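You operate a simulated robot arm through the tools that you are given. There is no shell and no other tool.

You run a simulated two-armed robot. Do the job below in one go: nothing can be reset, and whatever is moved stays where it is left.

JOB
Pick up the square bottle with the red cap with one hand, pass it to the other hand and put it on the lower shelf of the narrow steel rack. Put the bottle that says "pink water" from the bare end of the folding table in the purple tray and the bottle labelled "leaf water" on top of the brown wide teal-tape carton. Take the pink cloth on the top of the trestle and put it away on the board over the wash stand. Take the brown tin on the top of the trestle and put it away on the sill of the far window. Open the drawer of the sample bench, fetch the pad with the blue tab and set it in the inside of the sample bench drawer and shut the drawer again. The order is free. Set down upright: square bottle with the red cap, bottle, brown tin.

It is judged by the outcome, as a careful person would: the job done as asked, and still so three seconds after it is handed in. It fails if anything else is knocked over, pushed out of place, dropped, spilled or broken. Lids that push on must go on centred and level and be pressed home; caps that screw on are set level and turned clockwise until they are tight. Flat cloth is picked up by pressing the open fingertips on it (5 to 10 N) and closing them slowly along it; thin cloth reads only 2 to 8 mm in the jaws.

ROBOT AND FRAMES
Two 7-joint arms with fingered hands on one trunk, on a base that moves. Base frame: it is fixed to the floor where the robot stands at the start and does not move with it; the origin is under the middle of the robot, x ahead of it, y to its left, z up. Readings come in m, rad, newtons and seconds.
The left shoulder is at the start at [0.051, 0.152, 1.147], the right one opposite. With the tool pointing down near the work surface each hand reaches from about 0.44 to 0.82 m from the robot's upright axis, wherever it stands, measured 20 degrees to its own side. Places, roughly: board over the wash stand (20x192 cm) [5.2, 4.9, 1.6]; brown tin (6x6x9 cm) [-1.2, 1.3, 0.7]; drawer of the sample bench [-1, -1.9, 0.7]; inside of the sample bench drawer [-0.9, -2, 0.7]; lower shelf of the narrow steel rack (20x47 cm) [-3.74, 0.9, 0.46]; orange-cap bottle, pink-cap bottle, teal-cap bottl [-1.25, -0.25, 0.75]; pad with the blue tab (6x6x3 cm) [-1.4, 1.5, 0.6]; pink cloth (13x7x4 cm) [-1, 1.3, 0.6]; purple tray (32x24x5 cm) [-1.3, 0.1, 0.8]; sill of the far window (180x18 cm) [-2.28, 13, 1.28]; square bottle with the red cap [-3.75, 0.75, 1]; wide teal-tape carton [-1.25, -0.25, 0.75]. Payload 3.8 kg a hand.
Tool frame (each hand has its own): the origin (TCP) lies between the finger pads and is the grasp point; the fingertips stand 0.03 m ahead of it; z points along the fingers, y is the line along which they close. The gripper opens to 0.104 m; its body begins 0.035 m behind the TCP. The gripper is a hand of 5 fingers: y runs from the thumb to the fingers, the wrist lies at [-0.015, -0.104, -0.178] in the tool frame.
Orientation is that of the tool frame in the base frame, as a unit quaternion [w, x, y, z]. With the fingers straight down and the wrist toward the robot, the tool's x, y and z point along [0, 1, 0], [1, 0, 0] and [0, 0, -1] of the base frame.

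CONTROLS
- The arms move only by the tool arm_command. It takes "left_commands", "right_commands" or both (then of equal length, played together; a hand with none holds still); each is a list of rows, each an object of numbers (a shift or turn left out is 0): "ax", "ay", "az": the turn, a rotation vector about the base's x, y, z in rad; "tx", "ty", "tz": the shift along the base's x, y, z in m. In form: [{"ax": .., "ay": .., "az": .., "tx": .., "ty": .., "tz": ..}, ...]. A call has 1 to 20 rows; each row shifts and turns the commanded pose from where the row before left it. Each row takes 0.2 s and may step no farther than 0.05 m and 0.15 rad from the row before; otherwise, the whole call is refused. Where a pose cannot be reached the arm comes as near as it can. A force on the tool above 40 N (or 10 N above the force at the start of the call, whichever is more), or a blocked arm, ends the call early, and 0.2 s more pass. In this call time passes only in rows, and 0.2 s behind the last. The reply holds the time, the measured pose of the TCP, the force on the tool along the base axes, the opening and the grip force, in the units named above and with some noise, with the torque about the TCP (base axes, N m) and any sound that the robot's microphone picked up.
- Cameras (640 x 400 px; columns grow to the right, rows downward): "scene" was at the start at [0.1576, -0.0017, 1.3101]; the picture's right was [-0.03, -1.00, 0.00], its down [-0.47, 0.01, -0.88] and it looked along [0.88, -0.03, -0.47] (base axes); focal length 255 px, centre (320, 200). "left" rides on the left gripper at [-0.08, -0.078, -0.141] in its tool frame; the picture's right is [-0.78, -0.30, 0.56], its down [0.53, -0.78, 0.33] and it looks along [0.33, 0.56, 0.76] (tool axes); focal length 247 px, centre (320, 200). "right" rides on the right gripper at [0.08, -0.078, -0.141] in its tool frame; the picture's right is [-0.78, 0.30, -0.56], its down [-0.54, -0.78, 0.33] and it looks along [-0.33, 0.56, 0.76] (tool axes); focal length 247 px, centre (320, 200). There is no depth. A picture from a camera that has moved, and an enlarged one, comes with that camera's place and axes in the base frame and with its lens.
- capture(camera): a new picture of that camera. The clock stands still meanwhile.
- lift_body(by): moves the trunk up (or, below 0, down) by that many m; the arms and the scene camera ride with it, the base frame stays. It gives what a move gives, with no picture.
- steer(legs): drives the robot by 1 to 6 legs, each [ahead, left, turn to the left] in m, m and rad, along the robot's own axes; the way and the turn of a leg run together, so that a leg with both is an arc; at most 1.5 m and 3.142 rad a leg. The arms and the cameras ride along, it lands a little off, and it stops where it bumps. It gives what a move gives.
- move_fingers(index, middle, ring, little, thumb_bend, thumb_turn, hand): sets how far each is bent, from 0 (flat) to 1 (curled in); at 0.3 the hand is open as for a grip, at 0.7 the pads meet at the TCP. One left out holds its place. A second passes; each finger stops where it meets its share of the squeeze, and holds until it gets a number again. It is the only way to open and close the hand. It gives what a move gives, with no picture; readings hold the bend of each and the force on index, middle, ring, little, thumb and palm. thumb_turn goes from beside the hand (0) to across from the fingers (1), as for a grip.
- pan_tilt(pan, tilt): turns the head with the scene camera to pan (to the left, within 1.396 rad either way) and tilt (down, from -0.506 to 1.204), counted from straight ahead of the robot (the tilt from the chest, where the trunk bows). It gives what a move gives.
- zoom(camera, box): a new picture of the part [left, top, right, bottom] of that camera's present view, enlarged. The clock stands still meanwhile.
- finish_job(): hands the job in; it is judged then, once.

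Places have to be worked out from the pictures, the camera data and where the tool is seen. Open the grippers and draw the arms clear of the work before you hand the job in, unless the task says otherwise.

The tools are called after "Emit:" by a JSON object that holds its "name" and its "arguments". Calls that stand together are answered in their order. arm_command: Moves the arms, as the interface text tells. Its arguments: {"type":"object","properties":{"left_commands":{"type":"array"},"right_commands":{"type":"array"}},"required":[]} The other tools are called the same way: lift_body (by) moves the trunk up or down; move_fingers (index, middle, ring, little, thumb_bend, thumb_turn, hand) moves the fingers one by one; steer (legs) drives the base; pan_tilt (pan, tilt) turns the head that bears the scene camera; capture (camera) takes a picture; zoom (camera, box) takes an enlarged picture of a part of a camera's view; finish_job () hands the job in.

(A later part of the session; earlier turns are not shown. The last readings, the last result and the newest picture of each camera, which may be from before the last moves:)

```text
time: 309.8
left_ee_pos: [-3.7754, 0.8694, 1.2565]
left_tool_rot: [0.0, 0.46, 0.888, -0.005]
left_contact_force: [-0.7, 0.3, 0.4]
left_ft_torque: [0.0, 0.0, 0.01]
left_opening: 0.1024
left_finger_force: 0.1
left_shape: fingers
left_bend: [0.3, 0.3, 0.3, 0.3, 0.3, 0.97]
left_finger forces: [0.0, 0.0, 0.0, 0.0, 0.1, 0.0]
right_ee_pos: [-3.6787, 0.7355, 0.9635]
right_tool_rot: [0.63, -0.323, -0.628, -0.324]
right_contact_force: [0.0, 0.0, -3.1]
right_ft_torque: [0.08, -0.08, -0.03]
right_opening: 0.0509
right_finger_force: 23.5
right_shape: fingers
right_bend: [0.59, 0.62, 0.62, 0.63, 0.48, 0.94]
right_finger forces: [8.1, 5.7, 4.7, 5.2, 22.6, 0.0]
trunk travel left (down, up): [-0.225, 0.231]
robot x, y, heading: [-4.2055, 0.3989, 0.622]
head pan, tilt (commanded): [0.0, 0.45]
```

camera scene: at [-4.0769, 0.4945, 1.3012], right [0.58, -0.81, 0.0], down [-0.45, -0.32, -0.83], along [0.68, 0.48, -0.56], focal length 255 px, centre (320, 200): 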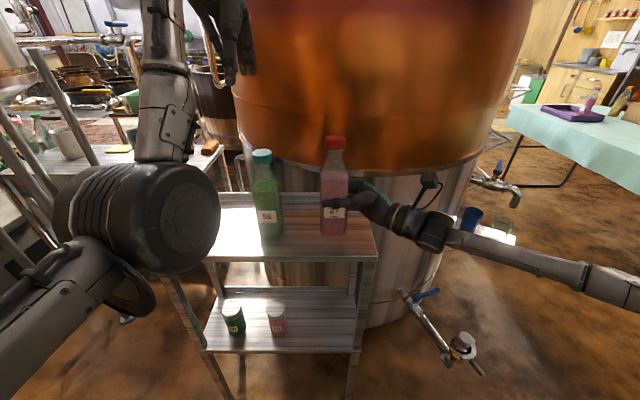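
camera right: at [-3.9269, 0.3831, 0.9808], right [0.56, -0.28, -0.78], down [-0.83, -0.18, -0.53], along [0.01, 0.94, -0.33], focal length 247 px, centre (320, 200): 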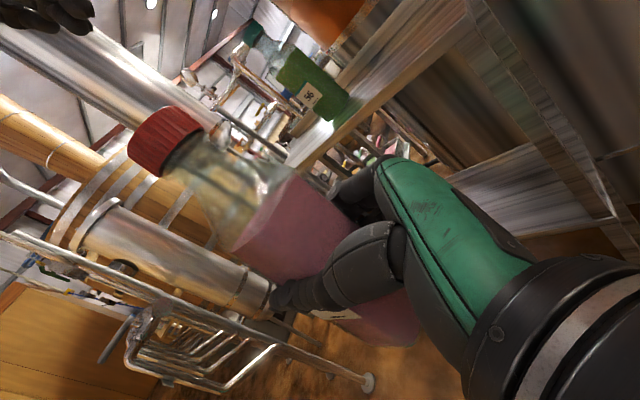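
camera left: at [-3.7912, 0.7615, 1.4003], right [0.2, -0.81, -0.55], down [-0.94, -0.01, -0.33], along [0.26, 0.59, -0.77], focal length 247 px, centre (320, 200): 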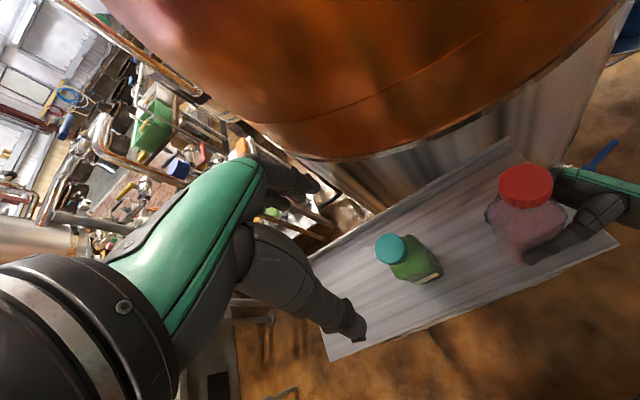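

The base starts touching (−3 N). Another 2–3 mm to seat it, then I open the right hand.

Emit:
{"name": "arm_command", "arguments": {"right_commands": [{"tz": -0.002}]}}

Emit:
{"name": "move_fingers", "arguments": {"hand": "right", "index": 0.5, "middle": 0.5, "ring": 0.5, "little": 0.5, "thumb_bend": 0.44}}

Emit:
{"name": "move_fingers", "arguments": {"hand": "right", "index": 0.33, "middle": 0.33, "ring": 0.33, "little": 0.33, "thumb_bend": 0.3}}

Emit:
{"name": "zoom", "arguments": {"camera": "scene", "box": [230, 110, 430, 270]}}

```text
time: 310.2
left_ee_pos: [-3.7761, 0.8695, 1.2576]
left_tool_rot: [-0.001, 0.46, 0.888, -0.005]
left_contact_force: [0.0, 0.5, -0.2]
left_ft_torque: [-0.01, 0.0, -0.01]
left_opening: 0.1026
left_finger_force: 0.1
left_shape: fingers
left_bend: [0.3, 0.3, 0.3, 0.3, 0.3, 0.97]
left_finger forces: [0.1, 0.0, 0.1, 0.0, 0.0, 0.0]
right_ee_pos: [-3.6792, 0.7365, 0.9614]
right_tool_rot: [0.63, -0.322, -0.628, -0.324]
right_contact_force: [0.4, 1.3, 2.2]
right_ft_torque: [0.12, -0.07, -0.03]
right_opening: 0.0508
right_finger_force: 22.7
right_shape: fingers
right_bend: [0.59, 0.62, 0.62, 0.64, 0.48, 0.94]
right_finger forces: [7.9, 5.5, 4.7, 5.4, 22.5, 0.1]
trunk travel left (down, up): [-0.225, 0.231]
robot x, y, heading: [-4.2013, 0.4034, 0.62]
head pan, tilt (commanded): [0.0, 0.45]
```

```text
time: 311.2
left_ee_pos: [-3.7754, 0.8691, 1.257]
left_tool_rot: [0.001, 0.46, 0.888, -0.005]
left_contact_force: [-0.2, 0.0, -0.1]
left_ft_torque: [-0.02, -0.06, 0.02]
left_opening: 0.1027
left_finger_force: 0.2
left_shape: fingers
left_bend: [0.3, 0.3, 0.3, 0.3, 0.3, 0.97]
left_finger forces: [0.0, 0.1, 0.0, 0.0, 0.0, 0.0]
right_ee_pos: [-3.6785, 0.7357, 0.9608]
right_tool_rot: [0.63, -0.323, -0.628, -0.323]
right_contact_force: [0.5, -0.1, -0.6]
right_ft_torque: [0.01, -0.01, 0.01]
right_opening: 0.0606
right_finger_force: 0.5
right_shape: fingers
right_bend: [0.5, 0.5, 0.5, 0.5, 0.44, 0.97]
right_finger forces: [0.0, 0.1, 0.0, 0.0, 0.3, 0.0]
trunk travel left (down, up): [-0.225, 0.231]
robot x, y, heading: [-4.2055, 0.4036, 0.624]
head pan, tilt (commanded): [0.0, 0.45]
```

```text
time: 312.2
left_ee_pos: [-3.7762, 0.8687, 1.2578]
left_tool_rot: [0.0, 0.46, 0.888, -0.005]
left_contact_force: [0.0, 0.2, -0.3]
left_ft_torque: [0.02, -0.01, 0.02]
left_opening: 0.1027
left_finger_force: 0.2
left_shape: fingers
left_bend: [0.3, 0.3, 0.3, 0.3, 0.3, 0.97]
left_finger forces: [0.1, 0.0, 0.1, 0.1, 0.1, 0.0]
right_ee_pos: [-3.6795, 0.7354, 0.9605]
right_tool_rot: [0.63, -0.323, -0.628, -0.324]
right_contact_force: [0.3, 0.9, -0.7]
right_ft_torque: [0.02, 0.0, -0.02]
right_opening: 0.0996
right_finger_force: 0.0
right_shape: fingers
right_bend: [0.33, 0.33, 0.33, 0.33, 0.3, 0.98]
right_finger forces: [0.0, 0.0, 0.1, 0.0, 0.0, 0.1]
trunk travel left (down, up): [-0.225, 0.231]
robot x, y, heading: [-4.2035, 0.4038, 0.62]
head pan, tilt (commanded): [0.0, 0.45]
```

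```text
2.50 times, centred on (330, 190) of scene
camera zoom: at [-4.0771, 0.4944, 1.3012], right [0.58, -0.81, 0.0], down [-0.45, -0.32, -0.83], along [0.68, 0.48, -0.56], focal length 638 px, centre (295, 225)
```

zoom: 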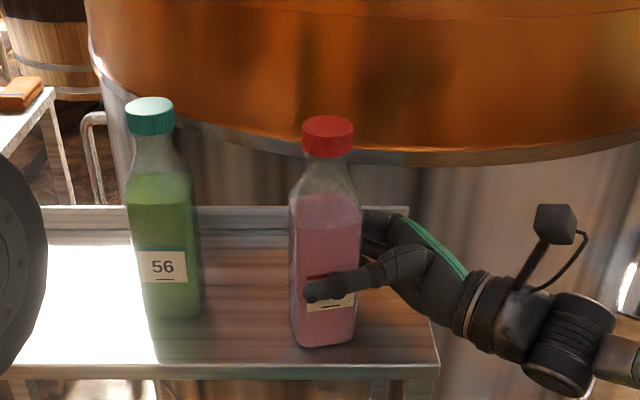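

The bottle stands free. I withdraw the right hand to the right, raise it, and roll it back to pointing down.

Emit:
{"name": "arm_command", "arguments": {"right_commands": [{"tx": 0.02, "ty": -0.028}, {"tx": 0.0247, "ty": -0.0346}, {"tx": 0.0247, "ty": -0.0346}, {"tx": 0.0247, "ty": -0.0346}, {"tx": 0.02, "ty": -0.028, "tz": 0.02}, {"tz": 0.045, "ax": -0.1162, "ay": -0.083}, {"tz": 0.045, "ax": -0.1162, "ay": -0.083}, {"tz": 0.045, "ax": -0.1162, "ay": -0.083}, {"tz": 0.03, "ax": -0.1162, "ay": -0.083}, {"tz": 0.03, "ax": -0.1162, "ay": -0.083}, {"tz": 0.03, "ax": -0.1162, "ay": -0.083}, {"ax": -0.1162, "ay": -0.083}, {"ax": -0.1162, "ay": -0.083}, {"ax": -0.1162, "ay": -0.083}, {"ax": -0.1162, "ay": -0.083}, {"ax": -0.1162, "ay": -0.083}]}}

Emit:
{"name": "capture", "arguments": {"camera": "scene"}}

Emit:
{"name": "capture", "arguments": {"camera": "right"}}

```text
time: 315.6
left_ee_pos: [-3.7752, 0.8691, 1.2572]
left_tool_rot: [0.0, 0.461, 0.888, -0.005]
left_contact_force: [0.1, 0.3, -0.9]
left_ft_torque: [0.01, -0.01, 0.01]
left_opening: 0.1031
left_finger_force: 0.1
left_shape: fingers
left_bend: [0.3, 0.3, 0.3, 0.3, 0.3, 0.97]
left_finger forces: [0.0, 0.0, 0.0, 0.1, 0.0, 0.0]
right_ee_pos: [-3.4573, 0.6579, 1.1085]
right_tool_rot: [-0.327, 0.39, 0.839, 0.192]
right_contact_force: [-0.4, -0.2, 0.2]
right_ft_torque: [-0.03, -0.01, 0.0]
right_opening: 0.0999
right_finger_force: 0.1
right_shape: fingers
right_bend: [0.33, 0.33, 0.33, 0.33, 0.3, 0.98]
right_finger forces: [0.0, 0.0, 0.0, 0.0, 0.0, 0.1]
right hand out of reach, approached as far as the arm can: row 8, 9, 10, 11, 12, 13, 14, 15, 16
trunk travel left (down, up): [-0.225, 0.231]
robot x, y, heading: [-4.2029, 0.4028, 0.615]
head pan, tilt (commanded): [0.0, 0.45]
```

```text
taken
camera scene: at [-4.077, 0.4943, 1.3012], right [0.58, -0.81, 0.0], down [-0.45, -0.32, -0.83], along [0.68, 0.48, -0.56], focal length 255 px, centre (320, 200)
```

scene: 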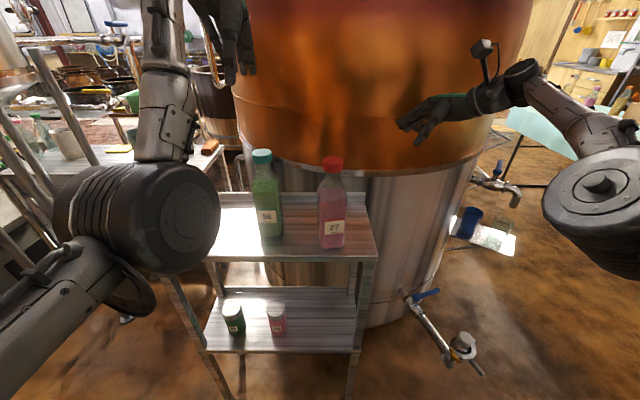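

```text
taken
camera right: at [-3.5, 0.5702, 1.2592], right [0.83, -0.55, -0.13], down [-0.48, -0.58, -0.66], along [0.29, 0.61, -0.74], focal length 247 px, centre (320, 200)
```

right: 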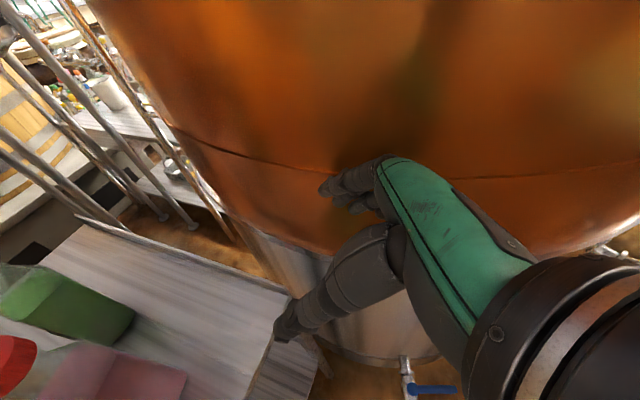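

The arm drifted outward toward the still while turning at its reach limit. I pull the hand back toward me first.

Emit:
{"name": "arm_command", "arguments": {"right_commands": [{"tx": -0.037, "ty": -0.026}, {"tx": -0.037, "ty": -0.026}, {"tx": -0.037, "ty": -0.026}, {"tx": -0.037, "ty": -0.026}]}}

Emit:
{"name": "capture", "arguments": {"camera": "scene"}}

```text
time: 316.6
left_ee_pos: [-3.7747, 0.8698, 1.2571]
left_tool_rot: [-0.001, 0.46, 0.888, -0.004]
left_contact_force: [0.1, 0.2, -0.2]
left_ft_torque: [-0.01, 0.04, 0.03]
left_opening: 0.1029
left_finger_force: 0.1
left_shape: fingers
left_bend: [0.3, 0.3, 0.3, 0.3, 0.3, 0.97]
left_finger forces: [0.0, 0.0, 0.1, 0.0, 0.0, 0.0]
right_ee_pos: [-3.4553, 0.6464, 1.1162]
right_tool_rot: [-0.328, 0.389, 0.839, 0.192]
right_contact_force: [-0.4, -0.9, 0.1]
right_ft_torque: [0.0, 0.02, -0.01]
right_opening: 0.0998
right_finger_force: 0.0
right_shape: fingers
right_bend: [0.33, 0.33, 0.33, 0.33, 0.3, 0.98]
right_finger forces: [0.0, 0.0, 0.1, 0.2, 0.1, 0.0]
right hand out of reach, approached as far as the arm can: row 1, 2, 3, 4
trunk travel left (down, up): [-0.225, 0.231]
robot x, y, heading: [-4.2006, 0.4032, 0.621]
head pan, tilt (commanded): [0.0, 0.45]
```

```text
taken
camera scene: at [-4.0771, 0.4942, 1.3012], right [0.58, -0.81, 0.0], down [-0.45, -0.32, -0.83], along [0.68, 0.48, -0.56], focal length 255 px, centre (320, 200)
```

scene: 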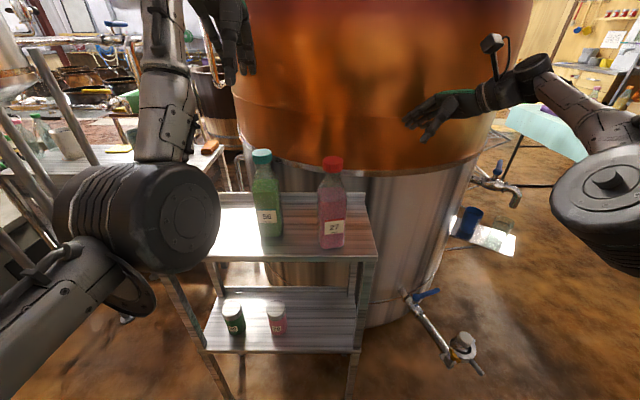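

It's stuck against a joint limit. I go back the way it came: rotate to the sideways pose and return to the withdrawn place.

Emit:
{"name": "arm_command", "arguments": {"right_commands": [{"tx": -0.018, "ty": -0.012, "tz": -0.0227, "ax": 0.1085, "ay": 0.077}, {"tx": -0.018, "ty": -0.012, "tz": -0.0227, "ax": 0.1085, "ay": 0.077}, {"tx": -0.018, "ty": -0.012, "tz": -0.0227, "ax": 0.1085, "ay": 0.077}, {"tx": -0.018, "ty": -0.012, "tz": -0.0227, "ax": 0.1085, "ay": 0.077}, {"tx": -0.018, "ty": -0.012, "tz": -0.0227, "ax": 0.1085, "ay": 0.077}, {"tx": -0.018, "ty": -0.012, "tz": -0.0227, "ax": 0.1085, "ay": 0.077}]}}

Emit:
{"name": "capture", "arguments": {"camera": "scene"}}

```text
time: 318.0
left_ee_pos: [-3.7745, 0.8682, 1.2576]
left_tool_rot: [0.0, 0.459, 0.888, -0.006]
left_contact_force: [0.4, -0.9, 0.5]
left_ft_torque: [0.01, -0.01, 0.03]
left_opening: 0.1028
left_finger_force: 0.1
left_shape: fingers
left_bend: [0.3, 0.3, 0.3, 0.3, 0.3, 0.97]
left_finger forces: [0.0, 0.1, 0.1, 0.0, 0.0, 0.0]
right_ee_pos: [-3.4798, 0.5977, 0.9712]
right_tool_rot: [-0.615, 0.298, 0.638, 0.355]
right_contact_force: [-1.0, -0.7, -0.1]
right_ft_torque: [0.01, -0.02, 0.02]
right_opening: 0.0997
right_finger_force: 0.1
right_shape: fingers
right_bend: [0.33, 0.33, 0.33, 0.33, 0.3, 0.98]
right_finger forces: [0.0, 0.1, 0.0, 0.1, 0.1, 0.0]
right hand out of reach, approached as far as the arm can: row 1, 2, 3, 4, 5, 6
trunk travel left (down, up): [-0.225, 0.231]
robot x, y, heading: [-4.1976, 0.4015, 0.62]
head pan, tilt (commanded): [0.0, 0.45]
```

```text
taken
camera scene: at [-4.0766, 0.4941, 1.3011], right [0.58, -0.81, 0.0], down [-0.45, -0.32, -0.83], along [0.67, 0.48, -0.56], focal length 255 px, centre (320, 200)
```

scene: 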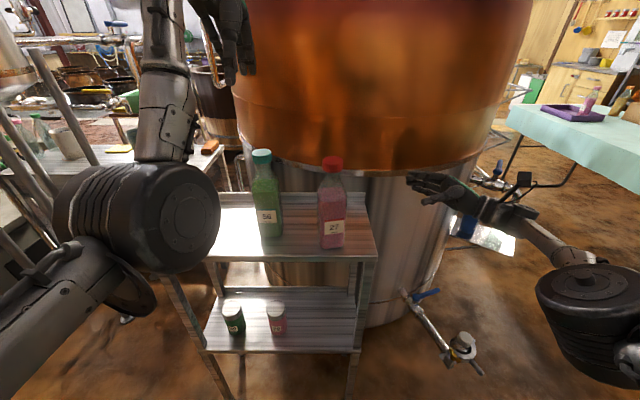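

Back in the sideways pose. I now draw it back toward me and to the right in steps.

Emit:
{"name": "arm_command", "arguments": {"right_commands": [{"tx": -0.033, "ty": -0.023}, {"tx": -0.033, "ty": -0.023}, {"tx": -0.033, "ty": -0.023}, {"tx": -0.033, "ty": -0.023}]}}

Emit:
{"name": "capture", "arguments": {"camera": "right"}}

```text
time: 319.0
left_ee_pos: [-3.7749, 0.8689, 1.2569]
left_tool_rot: [0.0, 0.46, 0.888, -0.004]
left_contact_force: [-0.3, 0.1, 0.4]
left_ft_torque: [0.03, 0.02, 0.0]
left_opening: 0.1026
left_finger_force: 0.1
left_shape: fingers
left_bend: [0.3, 0.3, 0.3, 0.3, 0.3, 0.97]
left_finger forces: [0.1, 0.0, 0.0, 0.0, 0.0, 0.1]
right_ee_pos: [-3.4863, 0.5274, 0.9223]
right_tool_rot: [-0.613, 0.299, 0.639, 0.355]
right_contact_force: [0.8, 0.4, -0.7]
right_ft_torque: [-0.02, -0.01, -0.02]
right_opening: 0.0997
right_finger_force: 0.0
right_shape: fingers
right_bend: [0.33, 0.33, 0.33, 0.33, 0.3, 0.98]
right_finger forces: [0.0, 0.0, 0.1, 0.0, 0.2, 0.0]
right hand out of reach, approached as far as the arm can: row 1, 2, 3, 4
trunk travel left (down, up): [-0.225, 0.231]
robot x, y, heading: [-4.2034, 0.4039, 0.623]
head pan, tilt (commanded): [0.0, 0.45]
```

```text
taken
camera right: at [-3.4741, 0.3621, 0.9946], right [0.61, -0.24, -0.75], down [-0.79, -0.14, -0.6], along [0.04, 0.96, -0.28], focal length 247 px, centre (320, 200)
```

right: 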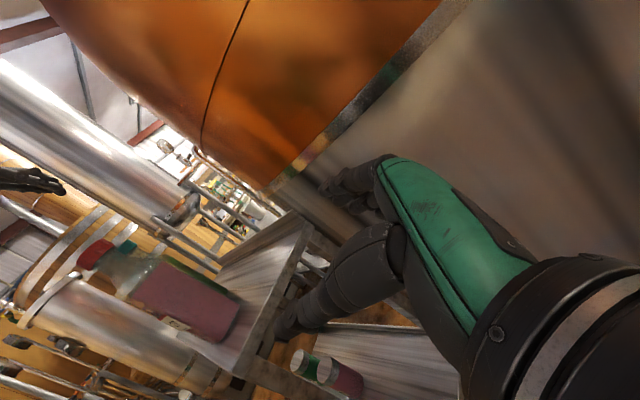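

The arm is in an awkward configuration; before untangling it I back the robot straight away from the rack and still.

Emit:
{"name": "steer", "arguments": {"legs": [[-0.45, 0, 0]]}}

Emit:
{"name": "pan_tilt", "arguments": {"pan": -0.35, "tilt": 0.5}}

Emit:
{"name": "capture", "arguments": {"camera": "scene"}}

```text
time: 321.7
left_ee_pos: [-4.1381, 0.6114, 1.2569]
left_tool_rot: [0.0, 0.459, 0.888, -0.004]
left_contact_force: [1.0, 0.8, 0.2]
left_ft_torque: [0.01, -0.02, 0.0]
left_opening: 0.1027
left_finger_force: 0.1
left_shape: fingers
left_bend: [0.3, 0.3, 0.3, 0.3, 0.3, 0.97]
left_finger forces: [0.0, 0.0, 0.1, 0.0, 0.0, 0.0]
right_ee_pos: [-3.8489, 0.2695, 0.9229]
right_tool_rot: [-0.614, 0.299, 0.639, 0.353]
right_contact_force: [-1.1, 0.1, 0.3]
right_ft_torque: [0.0, 0.0, -0.02]
right_opening: 0.0996
right_finger_force: 0.0
right_shape: fingers
right_bend: [0.33, 0.33, 0.33, 0.33, 0.3, 0.98]
right_finger forces: [0.0, 0.1, 0.0, 0.1, 0.1, 0.0]
trunk travel left (down, up): [-0.225, 0.231]
robot x, y, heading: [-4.5627, 0.1461, 0.622]
head pan, tilt (commanded): [0.0, 0.45]
```

```text
time: 322.5
left_ee_pos: [-4.1368, 0.6107, 1.2568]
left_tool_rot: [-0.001, 0.46, 0.888, -0.004]
left_contact_force: [-0.2, -0.9, -0.2]
left_ft_torque: [0.04, -0.03, 0.02]
left_opening: 0.1031
left_finger_force: 0.1
left_shape: fingers
left_bend: [0.3, 0.3, 0.3, 0.3, 0.3, 0.97]
left_finger forces: [0.0, 0.0, 0.0, 0.1, 0.1, 0.0]
right_ee_pos: [-3.8481, 0.2702, 0.9238]
right_tool_rot: [-0.613, 0.299, 0.64, 0.354]
right_contact_force: [0.3, -0.2, -0.4]
right_ft_torque: [0.05, -0.04, -0.01]
right_opening: 0.0995
right_finger_force: 0.0
right_shape: fingers
right_bend: [0.33, 0.33, 0.33, 0.33, 0.3, 0.98]
right_finger forces: [0.1, 0.0, 0.0, 0.0, 0.1, 0.1]
trunk travel left (down, up): [-0.225, 0.231]
robot x, y, heading: [-4.5604, 0.1443, 0.625]
head pan, tilt (commanded): [-0.351, 0.499]
```

```text
taken
camera scene: at [-4.4263, 0.2063, 1.2977], right [0.27, -0.96, 0.05], down [-0.56, -0.2, -0.81], along [0.78, 0.19, -0.59], focal length 255 px, centre (320, 200)
```

scene: 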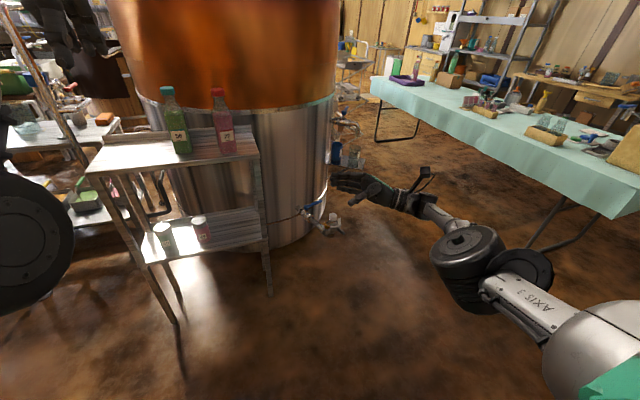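

With free space around, I try to bring the right arm back closer and then roll it toward the down pose in small steps.

Emit:
{"name": "arm_command", "arguments": {"right_commands": [{"tx": -0.02, "ty": -0.014, "tz": 0.01}, {"tx": -0.02, "ty": -0.014, "tz": 0.01}, {"tx": -0.02, "ty": -0.014, "tz": 0.01}, {"tx": -0.02, "ty": -0.014, "tz": 0.01}]}}

Emit:
{"name": "arm_command", "arguments": {"right_commands": [{"ax": -0.1162, "ay": -0.083}, {"ax": -0.1162, "ay": -0.083}, {"ax": -0.1162, "ay": -0.083}]}}

```text
time: 323.5
left_ee_pos: [-4.1371, 0.611, 1.2579]
left_tool_rot: [0.0, 0.46, 0.888, -0.004]
left_contact_force: [0.5, -0.3, -0.3]
left_ft_torque: [0.05, 0.01, 0.03]
left_opening: 0.1027
left_finger_force: 0.1
left_shape: fingers
left_bend: [0.3, 0.3, 0.3, 0.3, 0.3, 0.97]
left_finger forces: [0.1, 0.0, 0.1, 0.0, 0.1, 0.0]
right_ee_pos: [-3.8437, 0.2199, 0.9246]
right_tool_rot: [-0.615, 0.297, 0.639, 0.354]
right_contact_force: [0.3, 0.0, 0.1]
right_ft_torque: [-0.02, -0.01, 0.0]
right_opening: 0.0999
right_finger_force: 0.0
right_shape: fingers
right_bend: [0.33, 0.33, 0.33, 0.33, 0.3, 0.98]
right_finger forces: [0.0, 0.0, 0.0, 0.1, 0.0, 0.0]
right hand out of reach, approached as far as the arm can: row 1, 2, 3, 4
trunk travel left (down, up): [-0.225, 0.231]
robot x, y, heading: [-4.5662, 0.1438, 0.619]
head pan, tilt (commanded): [-0.351, 0.499]
```

```text
time: 324.3
left_ee_pos: [-4.1379, 0.611, 1.2584]
left_tool_rot: [0.0, 0.46, 0.888, -0.005]
left_contact_force: [-0.3, 0.4, -0.7]
left_ft_torque: [-0.02, -0.04, 0.02]
left_opening: 0.1026
left_finger_force: 0.1
left_shape: fingers
left_bend: [0.3, 0.3, 0.3, 0.3, 0.3, 0.97]
left_finger forces: [0.0, 0.0, 0.0, 0.0, 0.0, 0.0]
right_ee_pos: [-3.8165, 0.2216, 0.9152]
right_tool_rot: [-0.469, 0.354, 0.762, 0.271]
right_contact_force: [0.5, 0.5, 1.0]
right_ft_torque: [-0.01, -0.01, -0.03]
right_opening: 0.0997
right_finger_force: 0.1
right_shape: fingers
right_bend: [0.33, 0.33, 0.33, 0.33, 0.3, 0.98]
right_finger forces: [0.0, 0.0, 0.0, 0.0, 0.0, 0.1]
right hand out of reach, approached as far as the arm can: row 1, 2, 3
trunk travel left (down, up): [-0.225, 0.231]
robot x, y, heading: [-4.5674, 0.1445, 0.617]
head pan, tilt (commanded): [-0.351, 0.499]
```

The arm must be unwound the same way it was wound. I reverse the earlier rotations: first back to the sideways pose, then the reverse turn, rising as I go.

Emit:
{"name": "arm_command", "arguments": {"right_commands": [{"ax": 0.1162, "ay": 0.083}, {"ax": 0.1162, "ay": 0.083}, {"ax": 0.1162, "ay": 0.083}, {"ax": -0.0561, "ay": -0.0447, "az": -0.1255, "tx": -0.01, "ty": -0.007, "tz": 0.02}, {"ax": -0.0561, "ay": -0.0447, "az": -0.1255, "tx": -0.01, "ty": -0.007, "tz": 0.02}, {"ax": -0.0561, "ay": -0.0447, "az": -0.1255, "tx": -0.01, "ty": -0.007, "tz": 0.02}, {"ax": -0.0561, "ay": -0.0447, "az": -0.1255, "tx": -0.01, "ty": -0.007, "tz": 0.02}, {"ax": -0.0561, "ay": -0.0447, "az": -0.1255, "tz": 0.02}, {"ax": -0.0561, "ay": -0.0447, "az": -0.1255, "tz": 0.02}, {"ax": -0.0561, "ay": -0.0447, "az": -0.1255, "tz": 0.02}]}}

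Emit:
{"name": "capture", "arguments": {"camera": "scene"}}

```text
time: 326.5
left_ee_pos: [-4.137, 0.6119, 1.2564]
left_tool_rot: [0.001, 0.459, 0.888, -0.005]
left_contact_force: [0.2, 0.6, 0.5]
left_ft_torque: [-0.02, -0.01, -0.04]
left_opening: 0.103
left_finger_force: 0.2
left_shape: fingers
left_bend: [0.3, 0.3, 0.3, 0.3, 0.3, 0.97]
left_finger forces: [0.1, 0.0, 0.0, 0.0, 0.1, 0.1]
right_ee_pos: [-3.6427, 0.2077, 0.9882]
right_tool_rot: [-0.236, 0.593, 0.592, 0.493]
right_contact_force: [0.1, -0.3, 0.8]
right_ft_torque: [-0.03, 0.03, 0.0]
right_opening: 0.0995
right_finger_force: 0.0
right_shape: fingers
right_bend: [0.33, 0.33, 0.33, 0.33, 0.3, 0.98]
right_finger forces: [0.0, 0.0, 0.0, 0.0, 0.0, 0.0]
right hand out of reach, approached as far as the arm can: row 1, 2, 3, 4, 5, 6, 7, 8, 9, 10
trunk travel left (down, up): [-0.225, 0.231]
robot x, y, heading: [-4.5678, 0.1429, 0.62]
head pan, tilt (commanded): [-0.351, 0.499]
```

```text
taken
camera scene: at [-4.4265, 0.2068, 1.2977], right [0.27, -0.96, 0.05], down [-0.56, -0.2, -0.81], along [0.78, 0.19, -0.59], focal length 255 px, centre (320, 200)
```

scene: 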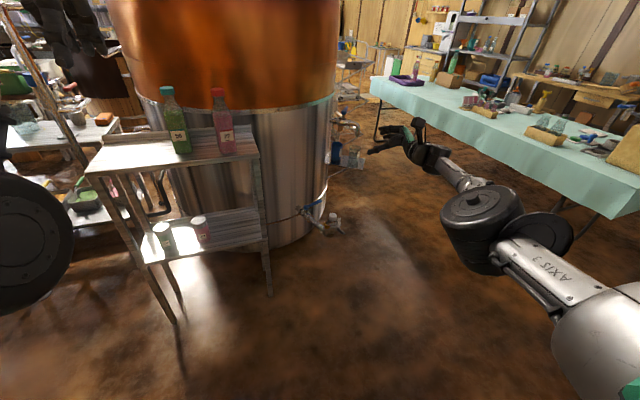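

Orientation is unwinding but the arm is stretched out. I continue turning to the down pose while drawing it back in.

Emit:
{"name": "arm_command", "arguments": {"right_commands": [{"ax": -0.1301, "ay": -0.0028, "az": 0.069, "tx": -0.0414, "ty": 0.0025, "tz": 0.012}, {"ax": -0.1301, "ay": -0.0028, "az": 0.069, "tx": -0.0414, "ty": 0.0025, "tz": 0.012}, {"ax": -0.1301, "ay": -0.0028, "az": 0.069, "tx": -0.0414, "ty": 0.0025, "tz": 0.012}, {"ax": -0.1301, "ay": -0.0028, "az": 0.069, "tx": -0.0414, "ty": 0.0025, "tz": 0.012}, {"ax": -0.1301, "ay": -0.0028, "az": 0.069, "tx": -0.0414, "ty": 0.0025, "tz": 0.012}, {"ax": -0.1301, "ay": -0.0028, "az": 0.069, "tx": -0.0414, "ty": 0.0025, "tz": 0.012}, {"ax": -0.1301, "ay": -0.0028, "az": 0.069, "tx": -0.0414, "ty": 0.0025, "tz": 0.012}, {"ax": -0.1301, "ay": -0.0028, "az": 0.069, "tx": -0.0414, "ty": 0.0025, "tz": 0.012}, {"ax": -0.1301, "ay": -0.0028, "az": 0.069, "tx": -0.0414, "ty": 0.0025, "tz": 0.012}]}}

Emit:
{"name": "capture", "arguments": {"camera": "scene"}}

```text
time: 328.5
left_ee_pos: [-4.1366, 0.6112, 1.2581]
left_tool_rot: [0.0, 0.459, 0.888, -0.005]
left_contact_force: [0.1, 0.1, 0.1]
left_ft_torque: [0.02, 0.02, -0.01]
left_opening: 0.1026
left_finger_force: 0.1
left_shape: fingers
left_bend: [0.3, 0.3, 0.3, 0.3, 0.3, 0.97]
left_finger forces: [0.0, 0.0, 0.0, 0.1, 0.0, 0.0]
right_ee_pos: [-3.7294, 0.1802, 0.9453]
right_tool_rot: [-0.122, 0.392, 0.901, 0.142]
right_contact_force: [-0.9, 0.1, -0.8]
right_ft_torque: [-0.02, 0.0, 0.03]
right_opening: 0.0996
right_finger_force: 0.0
right_shape: fingers
right_bend: [0.33, 0.33, 0.33, 0.33, 0.3, 0.98]
right_finger forces: [0.0, 0.0, 0.1, 0.0, 0.0, 0.0]
right hand out of reach, approached as far as the arm can: row 1, 2, 3, 4, 5, 6, 7, 8, 9
trunk travel left (down, up): [-0.225, 0.231]
robot x, y, heading: [-4.5652, 0.1457, 0.617]
head pan, tilt (commanded): [-0.351, 0.499]
```

```text
taken
camera scene: at [-4.4259, 0.2056, 1.2976], right [0.27, -0.96, 0.05], down [-0.56, -0.2, -0.81], along [0.78, 0.19, -0.59], focal length 255 px, centre (320, 200)
```

scene: 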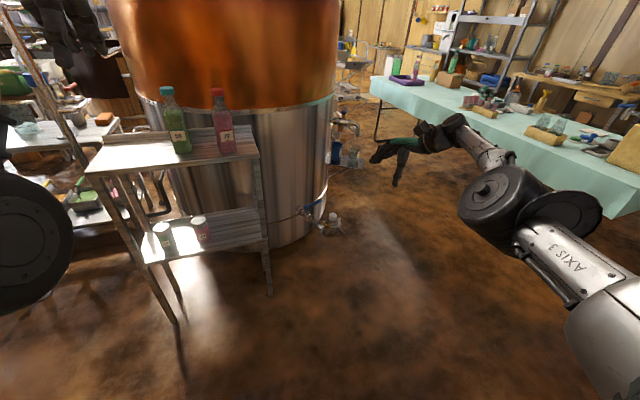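

Nearly in the down pose now. I finish the small remaining turn and draw the hand back to its usual place.

Emit:
{"name": "arm_command", "arguments": {"right_commands": [{"ax": -0.122, "ay": -0.029, "az": -0.045}, {"ax": -0.122, "ay": -0.029, "az": -0.045}, {"ax": -0.122, "ay": -0.029, "az": -0.045}, {"tx": -0.038, "ty": 0.006, "tz": 0.02}, {"tx": -0.038, "ty": 0.006, "tz": 0.02}, {"tx": -0.038, "ty": 0.006, "tz": 0.02}, {"tx": -0.038, "ty": 0.006, "tz": 0.02}, {"tx": -0.038, "ty": 0.006, "tz": 0.02}, {"tx": -0.038, "ty": 0.006, "tz": 0.02}, {"tx": -0.038, "ty": 0.006, "tz": 0.02}]}}

Emit:
{"name": "capture", "arguments": {"camera": "scene"}}

```text
time: 330.7
left_ee_pos: [-4.1358, 0.6111, 1.2582]
left_tool_rot: [0.0, 0.459, 0.888, -0.005]
left_contact_force: [-0.5, 0.2, -0.6]
left_ft_torque: [-0.02, 0.01, -0.01]
left_opening: 0.1028
left_finger_force: 0.0
left_shape: fingers
left_bend: [0.3, 0.3, 0.3, 0.3, 0.3, 0.97]
left_finger forces: [0.1, 0.1, 0.1, 0.0, 0.0, 0.0]
right_ee_pos: [-3.7295, 0.181, 0.9468]
right_tool_rot: [-0.121, 0.393, 0.9, 0.141]
right_contact_force: [-0.8, -0.2, -0.4]
right_ft_torque: [-0.02, -0.03, 0.0]
right_opening: 0.0996
right_finger_force: 0.1
right_shape: fingers
right_bend: [0.33, 0.33, 0.33, 0.33, 0.3, 0.98]
right_finger forces: [0.1, 0.0, 0.0, 0.0, 0.0, 0.1]
right hand out of reach, approached as far as the arm can: row 1, 2, 3, 4, 5, 6, 7, 8, 9, 10
trunk travel left (down, up): [-0.225, 0.231]
robot x, y, heading: [-4.565, 0.1413, 0.621]
head pan, tilt (commanded): [-0.351, 0.499]
```

```text
taken
camera scene: at [-4.4262, 0.2062, 1.2976], right [0.27, -0.96, 0.05], down [-0.56, -0.2, -0.81], along [0.78, 0.19, -0.59], focal length 255 px, centre (320, 200)
```

scene: 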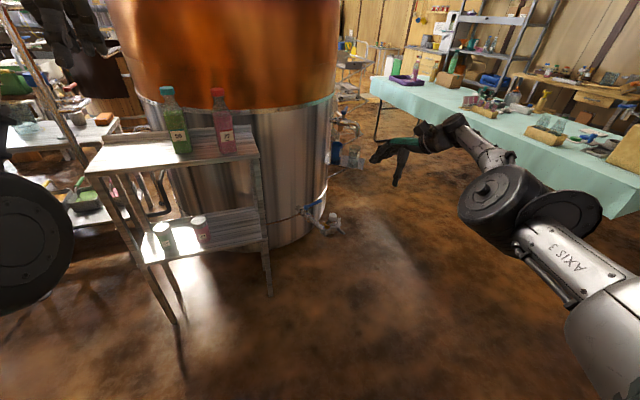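

The arm is pinned at a joint limit. I probe small moves in each direction to learn which ways are free.

Emit:
{"name": "arm_command", "arguments": {"right_commands": [{"tx": 0.01}, {"tx": -0.01}, {"tx": -0.01}, {"tx": 0.01}, {"ty": 0.01}, {"ty": -0.01}, {"ty": -0.01}, {"ty": 0.01}, {"tz": 0.01}, {"tz": -0.01}, {"tz": -0.01}, {"tz": 0.01}, {"ax": 0.05}, {"ax": -0.05}, {"ax": -0.05}, {"ax": 0.05}, {"ay": 0.05}, {"ay": -0.05}, {"ay": -0.05}, {"ay": 0.05}]}}

Emit:
{"name": "arm_command", "arguments": {"right_commands": [{"az": 0.05}, {"az": -0.05}, {"az": -0.05}, {"az": 0.05}]}}

```text
time: 334.9
left_ee_pos: [-4.1372, 0.6102, 1.2581]
left_tool_rot: [-0.001, 0.459, 0.888, -0.005]
left_contact_force: [-0.4, -0.5, 0.0]
left_ft_torque: [0.01, 0.0, -0.02]
left_opening: 0.1026
left_finger_force: 0.0
left_shape: fingers
left_bend: [0.3, 0.3, 0.3, 0.3, 0.3, 0.97]
left_finger forces: [0.1, 0.1, 0.0, 0.0, 0.0, 0.0]
right_ee_pos: [-3.729, 0.1776, 0.9311]
right_tool_rot: [-0.121, 0.395, 0.9, 0.142]
right_contact_force: [0.3, -0.3, 0.5]
right_ft_torque: [0.05, 0.03, -0.01]
right_opening: 0.0995
right_finger_force: 0.0
right_shape: fingers
right_bend: [0.33, 0.33, 0.33, 0.33, 0.3, 0.98]
right_finger forces: [0.0, 0.1, 0.0, 0.0, 0.1, 0.1]
right hand out of reach, approached as far as the arm can: row 1, 2, 3, 4, 5, 17, 18, 19, 20
trunk travel left (down, up): [-0.225, 0.231]
robot x, y, heading: [-4.5668, 0.1448, 0.622]
head pan, tilt (commanded): [-0.351, 0.499]
```

```text
time: 335.9
left_ee_pos: [-4.1388, 0.6114, 1.2577]
left_tool_rot: [0.0, 0.46, 0.888, -0.004]
left_contact_force: [-0.5, 0.6, 0.4]
left_ft_torque: [0.03, 0.01, 0.01]
left_opening: 0.1028
left_finger_force: 0.0
left_shape: fingers
left_bend: [0.3, 0.3, 0.3, 0.3, 0.3, 0.97]
left_finger forces: [0.1, 0.0, 0.0, 0.1, 0.0, 0.1]
right_ee_pos: [-3.7295, 0.1799, 0.9296]
right_tool_rot: [-0.121, 0.393, 0.9, 0.142]
right_contact_force: [0.0, -0.8, -0.5]
right_ft_torque: [-0.03, 0.05, 0.03]
right_opening: 0.0997
right_finger_force: 0.1
right_shape: fingers
right_bend: [0.33, 0.33, 0.33, 0.33, 0.3, 0.98]
right_finger forces: [0.0, 0.0, 0.0, 0.0, 0.0, 0.1]
right hand out of reach, approached as far as the arm can: row 1, 2, 3, 4
trunk travel left (down, up): [-0.225, 0.231]
robot x, y, heading: [-4.5633, 0.1454, 0.62]
head pan, tilt (commanded): [-0.351, 0.499]
```

The arm seems straight-stretched (singular) toward +x; moves in −y and z are free. I try bending it by moving back-right and down together.

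Emit:
{"name": "arm_command", "arguments": {"right_commands": [{"ty": -0.02}, {"ty": -0.02}, {"ty": -0.02, "tx": -0.01}, {"ty": -0.02, "tx": -0.01}, {"tx": -0.02, "ty": -0.01}, {"tx": -0.02}, {"tx": -0.02}, {"tx": -0.02}]}}

Emit:
{"name": "capture", "arguments": {"camera": "scene"}}

```text
time: 337.7
left_ee_pos: [-4.1384, 0.611, 1.2572]
left_tool_rot: [-0.001, 0.459, 0.888, -0.005]
left_contact_force: [-0.4, 0.3, -0.1]
left_ft_torque: [0.02, -0.01, -0.04]
left_opening: 0.1027
left_finger_force: 0.1
left_shape: fingers
left_bend: [0.3, 0.3, 0.3, 0.3, 0.3, 0.97]
left_finger forces: [0.0, 0.1, 0.0, 0.0, 0.1, 0.0]
right_ee_pos: [-3.733, 0.0848, 0.9257]
right_tool_rot: [-0.122, 0.393, 0.901, 0.142]
right_contact_force: [0.0, 0.0, -0.2]
right_ft_torque: [0.0, -0.01, 0.03]
right_opening: 0.0996
right_finger_force: 0.1
right_shape: fingers
right_bend: [0.33, 0.33, 0.33, 0.33, 0.3, 0.98]
right_finger forces: [0.0, 0.1, 0.1, 0.0, 0.0, 0.0]
right hand out of reach, approached as far as the arm can: row 3, 4, 5, 6, 7, 8
trunk travel left (down, up): [-0.225, 0.231]
robot x, y, heading: [-4.5651, 0.1419, 0.62]
head pan, tilt (commanded): [-0.351, 0.499]
```

```text
taken
camera scene: at [-4.4262, 0.2062, 1.2977], right [0.27, -0.96, 0.05], down [-0.56, -0.2, -0.81], along [0.78, 0.19, -0.59], focal length 255 px, centre (320, 200)
```

scene: 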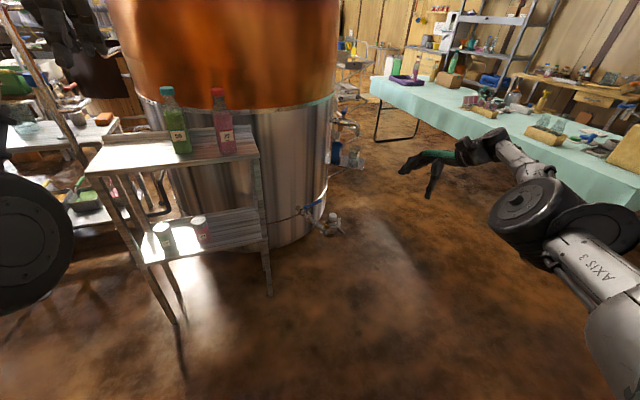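

Retracting is blocked by a wrist bend limit. I try tilting the hand so the fingers point forward (in line with the forearm) to free it.

Emit:
{"name": "arm_command", "arguments": {"right_commands": [{"ax": 0.0814, "ay": -0.1139}, {"ax": 0.0814, "ay": -0.1139}, {"ax": 0.0814, "ay": -0.1139}, {"ax": 0.0814, "ay": -0.1139}, {"ax": 0.0814, "ay": -0.1139}, {"ax": 0.0814, "ay": -0.1139}]}}

Emit:
{"name": "arm_command", "arguments": {"right_commands": [{"tx": -0.02, "ty": -0.01}, {"tx": -0.02, "ty": -0.01}, {"tx": -0.02, "ty": -0.01}]}}

Emit:
{"name": "capture", "arguments": {"camera": "scene"}}

```text
time: 339.1
left_ee_pos: [-4.1366, 0.6099, 1.258]
left_tool_rot: [0.0, 0.459, 0.888, -0.005]
left_contact_force: [-0.3, -0.6, -0.2]
left_ft_torque: [0.02, 0.02, 0.01]
left_opening: 0.1024
left_finger_force: 0.0
left_shape: fingers
left_bend: [0.3, 0.3, 0.3, 0.3, 0.3, 0.97]
left_finger forces: [0.0, 0.0, 0.0, 0.1, 0.0, 0.0]
right_ee_pos: [-3.7157, 0.0882, 0.9267]
right_tool_rot: [0.096, 0.284, 0.828, 0.474]
right_contact_force: [0.1, -0.2, 0.6]
right_ft_torque: [0.05, 0.0, -0.01]
right_opening: 0.0996
right_finger_force: 0.1
right_shape: fingers
right_bend: [0.33, 0.33, 0.33, 0.33, 0.3, 0.98]
right_finger forces: [0.0, 0.1, 0.0, 0.0, 0.0, 0.1]
right hand out of reach, approached as far as the arm can: row 1, 2, 3, 6
trunk travel left (down, up): [-0.225, 0.231]
robot x, y, heading: [-4.5654, 0.1445, 0.626]
head pan, tilt (commanded): [-0.351, 0.499]
```

```text
time: 339.9
left_ee_pos: [-4.1378, 0.611, 1.2574]
left_tool_rot: [0.0, 0.459, 0.889, -0.005]
left_contact_force: [-0.4, 0.4, -0.1]
left_ft_torque: [-0.04, -0.01, 0.01]
left_opening: 0.1029
left_finger_force: 0.1
left_shape: fingers
left_bend: [0.3, 0.3, 0.3, 0.3, 0.3, 0.97]
left_finger forces: [0.0, 0.0, 0.0, 0.0, 0.0, 0.0]
right_ee_pos: [-3.7767, 0.0601, 0.9275]
right_tool_rot: [0.095, 0.283, 0.828, 0.474]
right_contact_force: [0.0, -0.4, -1.0]
right_ft_torque: [-0.06, -0.02, -0.01]
right_opening: 0.0995
right_finger_force: 0.0
right_shape: fingers
right_bend: [0.33, 0.33, 0.33, 0.33, 0.3, 0.98]
right_finger forces: [0.0, 0.0, 0.0, 0.0, 0.0, 0.1]
trunk travel left (down, up): [-0.225, 0.231]
robot x, y, heading: [-4.5661, 0.1454, 0.621]
head pan, tilt (commanded): [-0.351, 0.499]
```

```text
taken
camera scene: at [-4.4267, 0.2059, 1.2977], right [0.27, -0.96, 0.05], down [-0.56, -0.2, -0.81], along [0.78, 0.19, -0.59], focal length 255 px, centre (320, 200)
```

scene: 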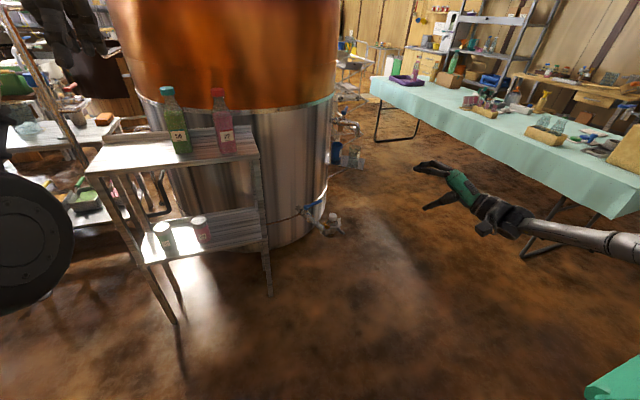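

Unlocked: the hand points forward-down and moves freely again. I bring it in and then turn it to the down pose.

Emit:
{"name": "arm_command", "arguments": {"right_commands": [{"tx": -0.0345, "ty": 0.0225, "tz": 0.0283}, {"tx": -0.0345, "ty": 0.0225, "tz": 0.0283}, {"tx": -0.0345, "ty": 0.0225, "tz": 0.0283}, {"tx": -0.0345, "ty": 0.0225, "tz": 0.0283}, {"tx": -0.0345, "ty": 0.0225, "tz": 0.0283}, {"ax": -0.099, "ay": 0.0789, "az": -0.0333}, {"ax": -0.099, "ay": 0.0789, "az": -0.0333}, {"ax": -0.099, "ay": 0.0789, "az": -0.0333}, {"ax": -0.099, "ay": 0.0789, "az": -0.0333}, {"ax": -0.099, "ay": 0.0789, "az": -0.0333}, {"ax": -0.099, "ay": 0.0789, "az": -0.0333}, {"ax": -0.099, "ay": 0.0789, "az": -0.0333}, {"ax": -0.099, "ay": 0.0789, "az": -0.0333}]}}

Emit:
{"name": "capture", "arguments": {"camera": "scene"}}

```text
time: 342.7
left_ee_pos: [-4.1379, 0.6114, 1.2562]
left_tool_rot: [0.0, 0.459, 0.888, -0.006]
left_contact_force: [0.1, 0.0, 0.0]
left_ft_torque: [-0.03, 0.01, 0.02]
left_opening: 0.1026
left_finger_force: 0.1
left_shape: fingers
left_bend: [0.3, 0.3, 0.3, 0.3, 0.3, 0.97]
left_finger forces: [0.0, 0.0, 0.0, 0.0, 0.1, 0.1]
right_ee_pos: [-3.928, 0.1443, 1.0557]
right_tool_rot: [0.022, 0.447, 0.894, 0.028]
right_contact_force: [0.4, 0.1, -0.5]
right_ft_torque: [0.02, -0.03, 0.02]
right_opening: 0.0996
right_finger_force: 0.0
right_shape: fingers
right_bend: [0.33, 0.33, 0.33, 0.33, 0.3, 0.97]
right_finger forces: [0.1, 0.0, 0.0, 0.0, 0.0, 0.1]
right hand out of reach, approached as far as the arm can: row 5, 6, 7
trunk travel left (down, up): [-0.225, 0.231]
robot x, y, heading: [-4.5661, 0.1456, 0.618]
head pan, tilt (commanded): [-0.351, 0.499]
```

```text
taken
camera scene: at [-4.4258, 0.207, 1.2975], right [0.27, -0.96, 0.05], down [-0.56, -0.2, -0.81], along [0.78, 0.19, -0.59], focal length 255 px, centre (320, 200)
```

scene: 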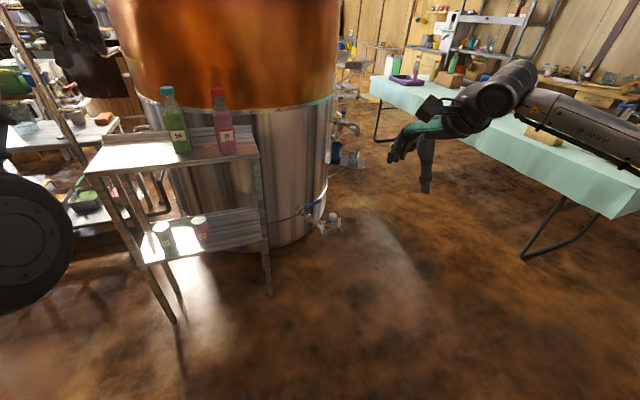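

The right hand is back in the normal down pose. I raise it above bottle height and drive forward again, so the right hand can take the bottle by its cap.

Emit:
{"name": "arm_command", "arguments": {"right_commands": [{"tz": 0.04, "ax": -0.03, "ay": 0.065, "az": -0.022}, {"tz": 0.04}, {"tz": 0.04}, {"tz": 0.04}, {"tz": 0.03}]}}

Emit:
{"name": "move_fingers", "arguments": {"hand": "right", "index": 0.3, "middle": 0.3, "ring": 0.3, "little": 0.3, "thumb_bend": 0.3}}

Emit:
{"name": "steer", "arguments": {"legs": [[0.445, 0.07, 0]]}}

Emit:
{"name": "pan_tilt", "arguments": {"pan": 0.0, "tilt": 0.45}}

Emit:
{"name": "capture", "arguments": {"camera": "scene"}}

Emit:
{"name": "capture", "arguments": {"camera": "right"}}

```text
time: 343.9
left_ee_pos: [-4.1372, 0.6121, 1.2582]
left_tool_rot: [0.0, 0.46, 0.888, -0.005]
left_contact_force: [-0.1, 0.3, -0.3]
left_ft_torque: [0.02, -0.03, -0.03]
left_opening: 0.1028
left_finger_force: 0.0
left_shape: fingers
left_bend: [0.3, 0.3, 0.3, 0.3, 0.3, 0.97]
left_finger forces: [0.0, 0.0, 0.0, 0.1, 0.0, 0.0]
right_ee_pos: [-3.9266, 0.1444, 1.248]
right_tool_rot: [0.001, 0.458, 0.889, 0.001]
right_contact_force: [-0.5, 0.4, 0.8]
right_ft_torque: [0.04, 0.02, -0.01]
right_opening: 0.0996
right_finger_force: 0.2
right_shape: fingers
right_bend: [0.33, 0.33, 0.33, 0.33, 0.3, 0.97]
right_finger forces: [0.1, 0.1, 0.0, 0.1, 0.0, 0.0]
trunk travel left (down, up): [-0.225, 0.231]
robot x, y, heading: [-4.5648, 0.146, 0.625]
head pan, tilt (commanded): [-0.351, 0.499]
```

```text
time: 344.9
left_ee_pos: [-4.1378, 0.6119, 1.2575]
left_tool_rot: [0.0, 0.46, 0.888, -0.005]
left_contact_force: [-0.7, -0.2, -0.8]
left_ft_torque: [0.03, 0.04, 0.01]
left_opening: 0.1027
left_finger_force: 0.0
left_shape: fingers
left_bend: [0.3, 0.3, 0.3, 0.3, 0.3, 0.97]
left_finger forces: [0.0, 0.0, 0.0, 0.1, 0.0, 0.0]
right_ee_pos: [-3.9274, 0.1445, 1.2493]
right_tool_rot: [0.0, 0.457, 0.89, 0.001]
right_contact_force: [0.3, 0.1, 0.0]
right_ft_torque: [0.01, 0.01, 0.0]
right_opening: 0.1032
right_finger_force: 0.1
right_shape: fingers
right_bend: [0.3, 0.3, 0.3, 0.3, 0.3, 0.97]
right_finger forces: [0.0, 0.0, 0.1, 0.0, 0.0, 0.0]
trunk travel left (down, up): [-0.225, 0.231]
robot x, y, heading: [-4.5665, 0.1441, 0.621]
head pan, tilt (commanded): [-0.351, 0.499]
```

```text
time: 347.7
left_ee_pos: [-3.8071, 0.9299, 1.2575]
left_tool_rot: [-0.001, 0.461, 0.888, -0.005]
left_contact_force: [-1.1, -0.3, -0.2]
left_ft_torque: [0.0, -0.02, -0.04]
left_opening: 0.103
left_finger_force: 0.1
left_shape: fingers
left_bend: [0.3, 0.3, 0.3, 0.3, 0.3, 0.97]
left_finger forces: [0.0, 0.1, 0.1, 0.0, 0.0, 0.1]
right_ee_pos: [-3.5982, 0.462, 1.2489]
right_tool_rot: [0.001, 0.459, 0.889, 0.002]
right_contact_force: [-0.1, -0.2, 1.4]
right_ft_torque: [0.01, -0.01, -0.01]
right_opening: 0.1032
right_finger_force: 0.2
right_shape: fingers
right_bend: [0.3, 0.3, 0.3, 0.3, 0.3, 0.97]
right_finger forces: [0.0, 0.0, 0.0, 0.1, 0.0, 0.0]
trunk travel left (down, up): [-0.225, 0.231]
robot x, y, heading: [-4.2399, 0.4636, 0.617]
head pan, tilt (commanded): [-0.351, 0.499]
```

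```text
time: 348.5
left_ee_pos: [-3.8073, 0.9306, 1.2563]
left_tool_rot: [0.001, 0.461, 0.887, -0.005]
left_contact_force: [0.1, 0.6, -0.2]
left_ft_torque: [0.0, 0.0, 0.0]
left_opening: 0.1028
left_finger_force: 0.1
left_shape: fingers
left_bend: [0.3, 0.3, 0.3, 0.3, 0.3, 0.97]
left_finger forces: [0.0, 0.0, 0.1, 0.1, 0.0, 0.1]
right_ee_pos: [-3.5973, 0.4631, 1.2485]
right_tool_rot: [0.001, 0.459, 0.888, 0.001]
right_contact_force: [-0.3, 0.5, -0.4]
right_ft_torque: [0.03, 0.01, -0.04]
right_opening: 0.103
right_finger_force: 0.1
right_shape: fingers
right_bend: [0.3, 0.3, 0.3, 0.3, 0.3, 0.97]
right_finger forces: [0.1, 0.1, 0.0, 0.0, 0.1, 0.0]
trunk travel left (down, up): [-0.225, 0.231]
robot x, y, heading: [-4.2377, 0.4664, 0.62]
head pan, tilt (commanded): [0.0, 0.45]
```

```text
taken
camera scene: at [-4.1099, 0.556, 1.3011], right [0.58, -0.82, 0.0], down [-0.46, -0.32, -0.83], along [0.68, 0.48, -0.56], focal length 255 px, centre (320, 200)
```

scene: 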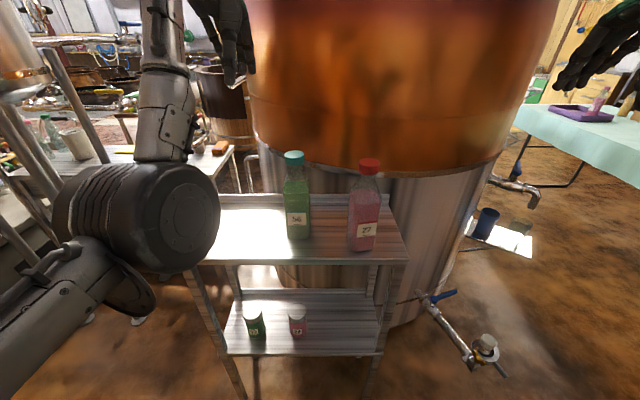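

```text
taken
camera right: at [-3.7073, 0.4819, 1.3891], right [0.69, -0.46, 0.56], down [-0.32, -0.89, -0.33], along [0.65, 0.05, -0.76], focal length 247 px, centre (320, 200)
```

right: 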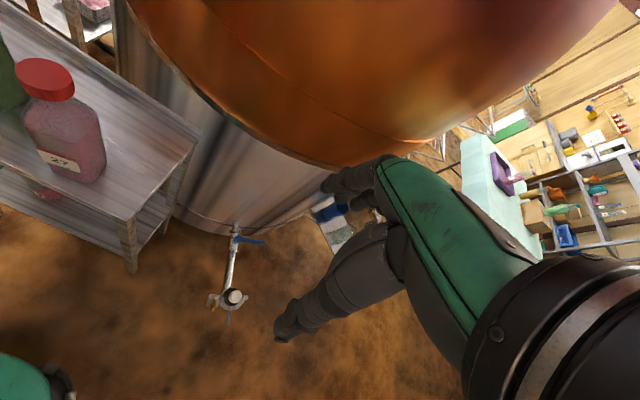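

Cap top at (-3.696,0.734,1.085). I bring the right hand over it.

Emit:
{"name": "arm_command", "arguments": {"right_commands": [{"tx": -0.0165, "ty": 0.0452}, {"tx": -0.0165, "ty": 0.0452}, {"tx": -0.0165, "ty": 0.0452}, {"tx": -0.0165, "ty": 0.0452}, {"tx": -0.0165, "ty": 0.0452}, {"tx": -0.0165, "ty": 0.0452}]}}

Emit:
{"name": "capture", "arguments": {"camera": "right"}}

```text
time: 349.9
left_ee_pos: [-3.8088, 0.9315, 1.2568]
left_tool_rot: [0.002, 0.461, 0.887, -0.006]
left_contact_force: [-0.4, -0.1, 0.2]
left_ft_torque: [-0.01, -0.03, -0.04]
left_opening: 0.1028
left_finger_force: 0.0
left_shape: fingers
left_bend: [0.3, 0.3, 0.3, 0.3, 0.3, 0.97]
left_finger forces: [0.0, 0.1, 0.0, 0.0, 0.0, 0.0]
right_ee_pos: [-3.6995, 0.7361, 1.2482]
right_tool_rot: [0.001, 0.459, 0.889, 0.0]
right_contact_force: [-0.6, 1.2, -1.0]
right_ft_torque: [-0.05, -0.03, 0.01]
right_opening: 0.103
right_finger_force: 0.0
right_shape: fingers
right_bend: [0.3, 0.3, 0.3, 0.3, 0.3, 0.97]
right_finger forces: [0.1, 0.0, 0.1, 0.0, 0.1, 0.1]
trunk travel left (down, up): [-0.225, 0.231]
robot x, y, heading: [-4.2397, 0.4627, 0.62]
head pan, tilt (commanded): [0.0, 0.45]
```

```text
taken
camera right: at [-3.8087, 0.7555, 1.3884], right [0.69, -0.46, 0.56], down [-0.32, -0.89, -0.33], along [0.65, 0.05, -0.76], focal length 247 px, centre (320, 200)
```

right: 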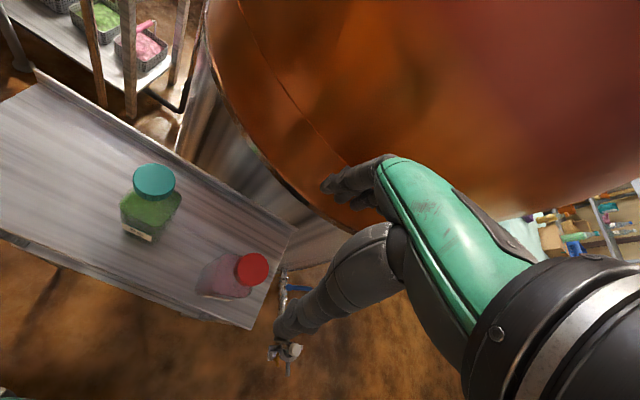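

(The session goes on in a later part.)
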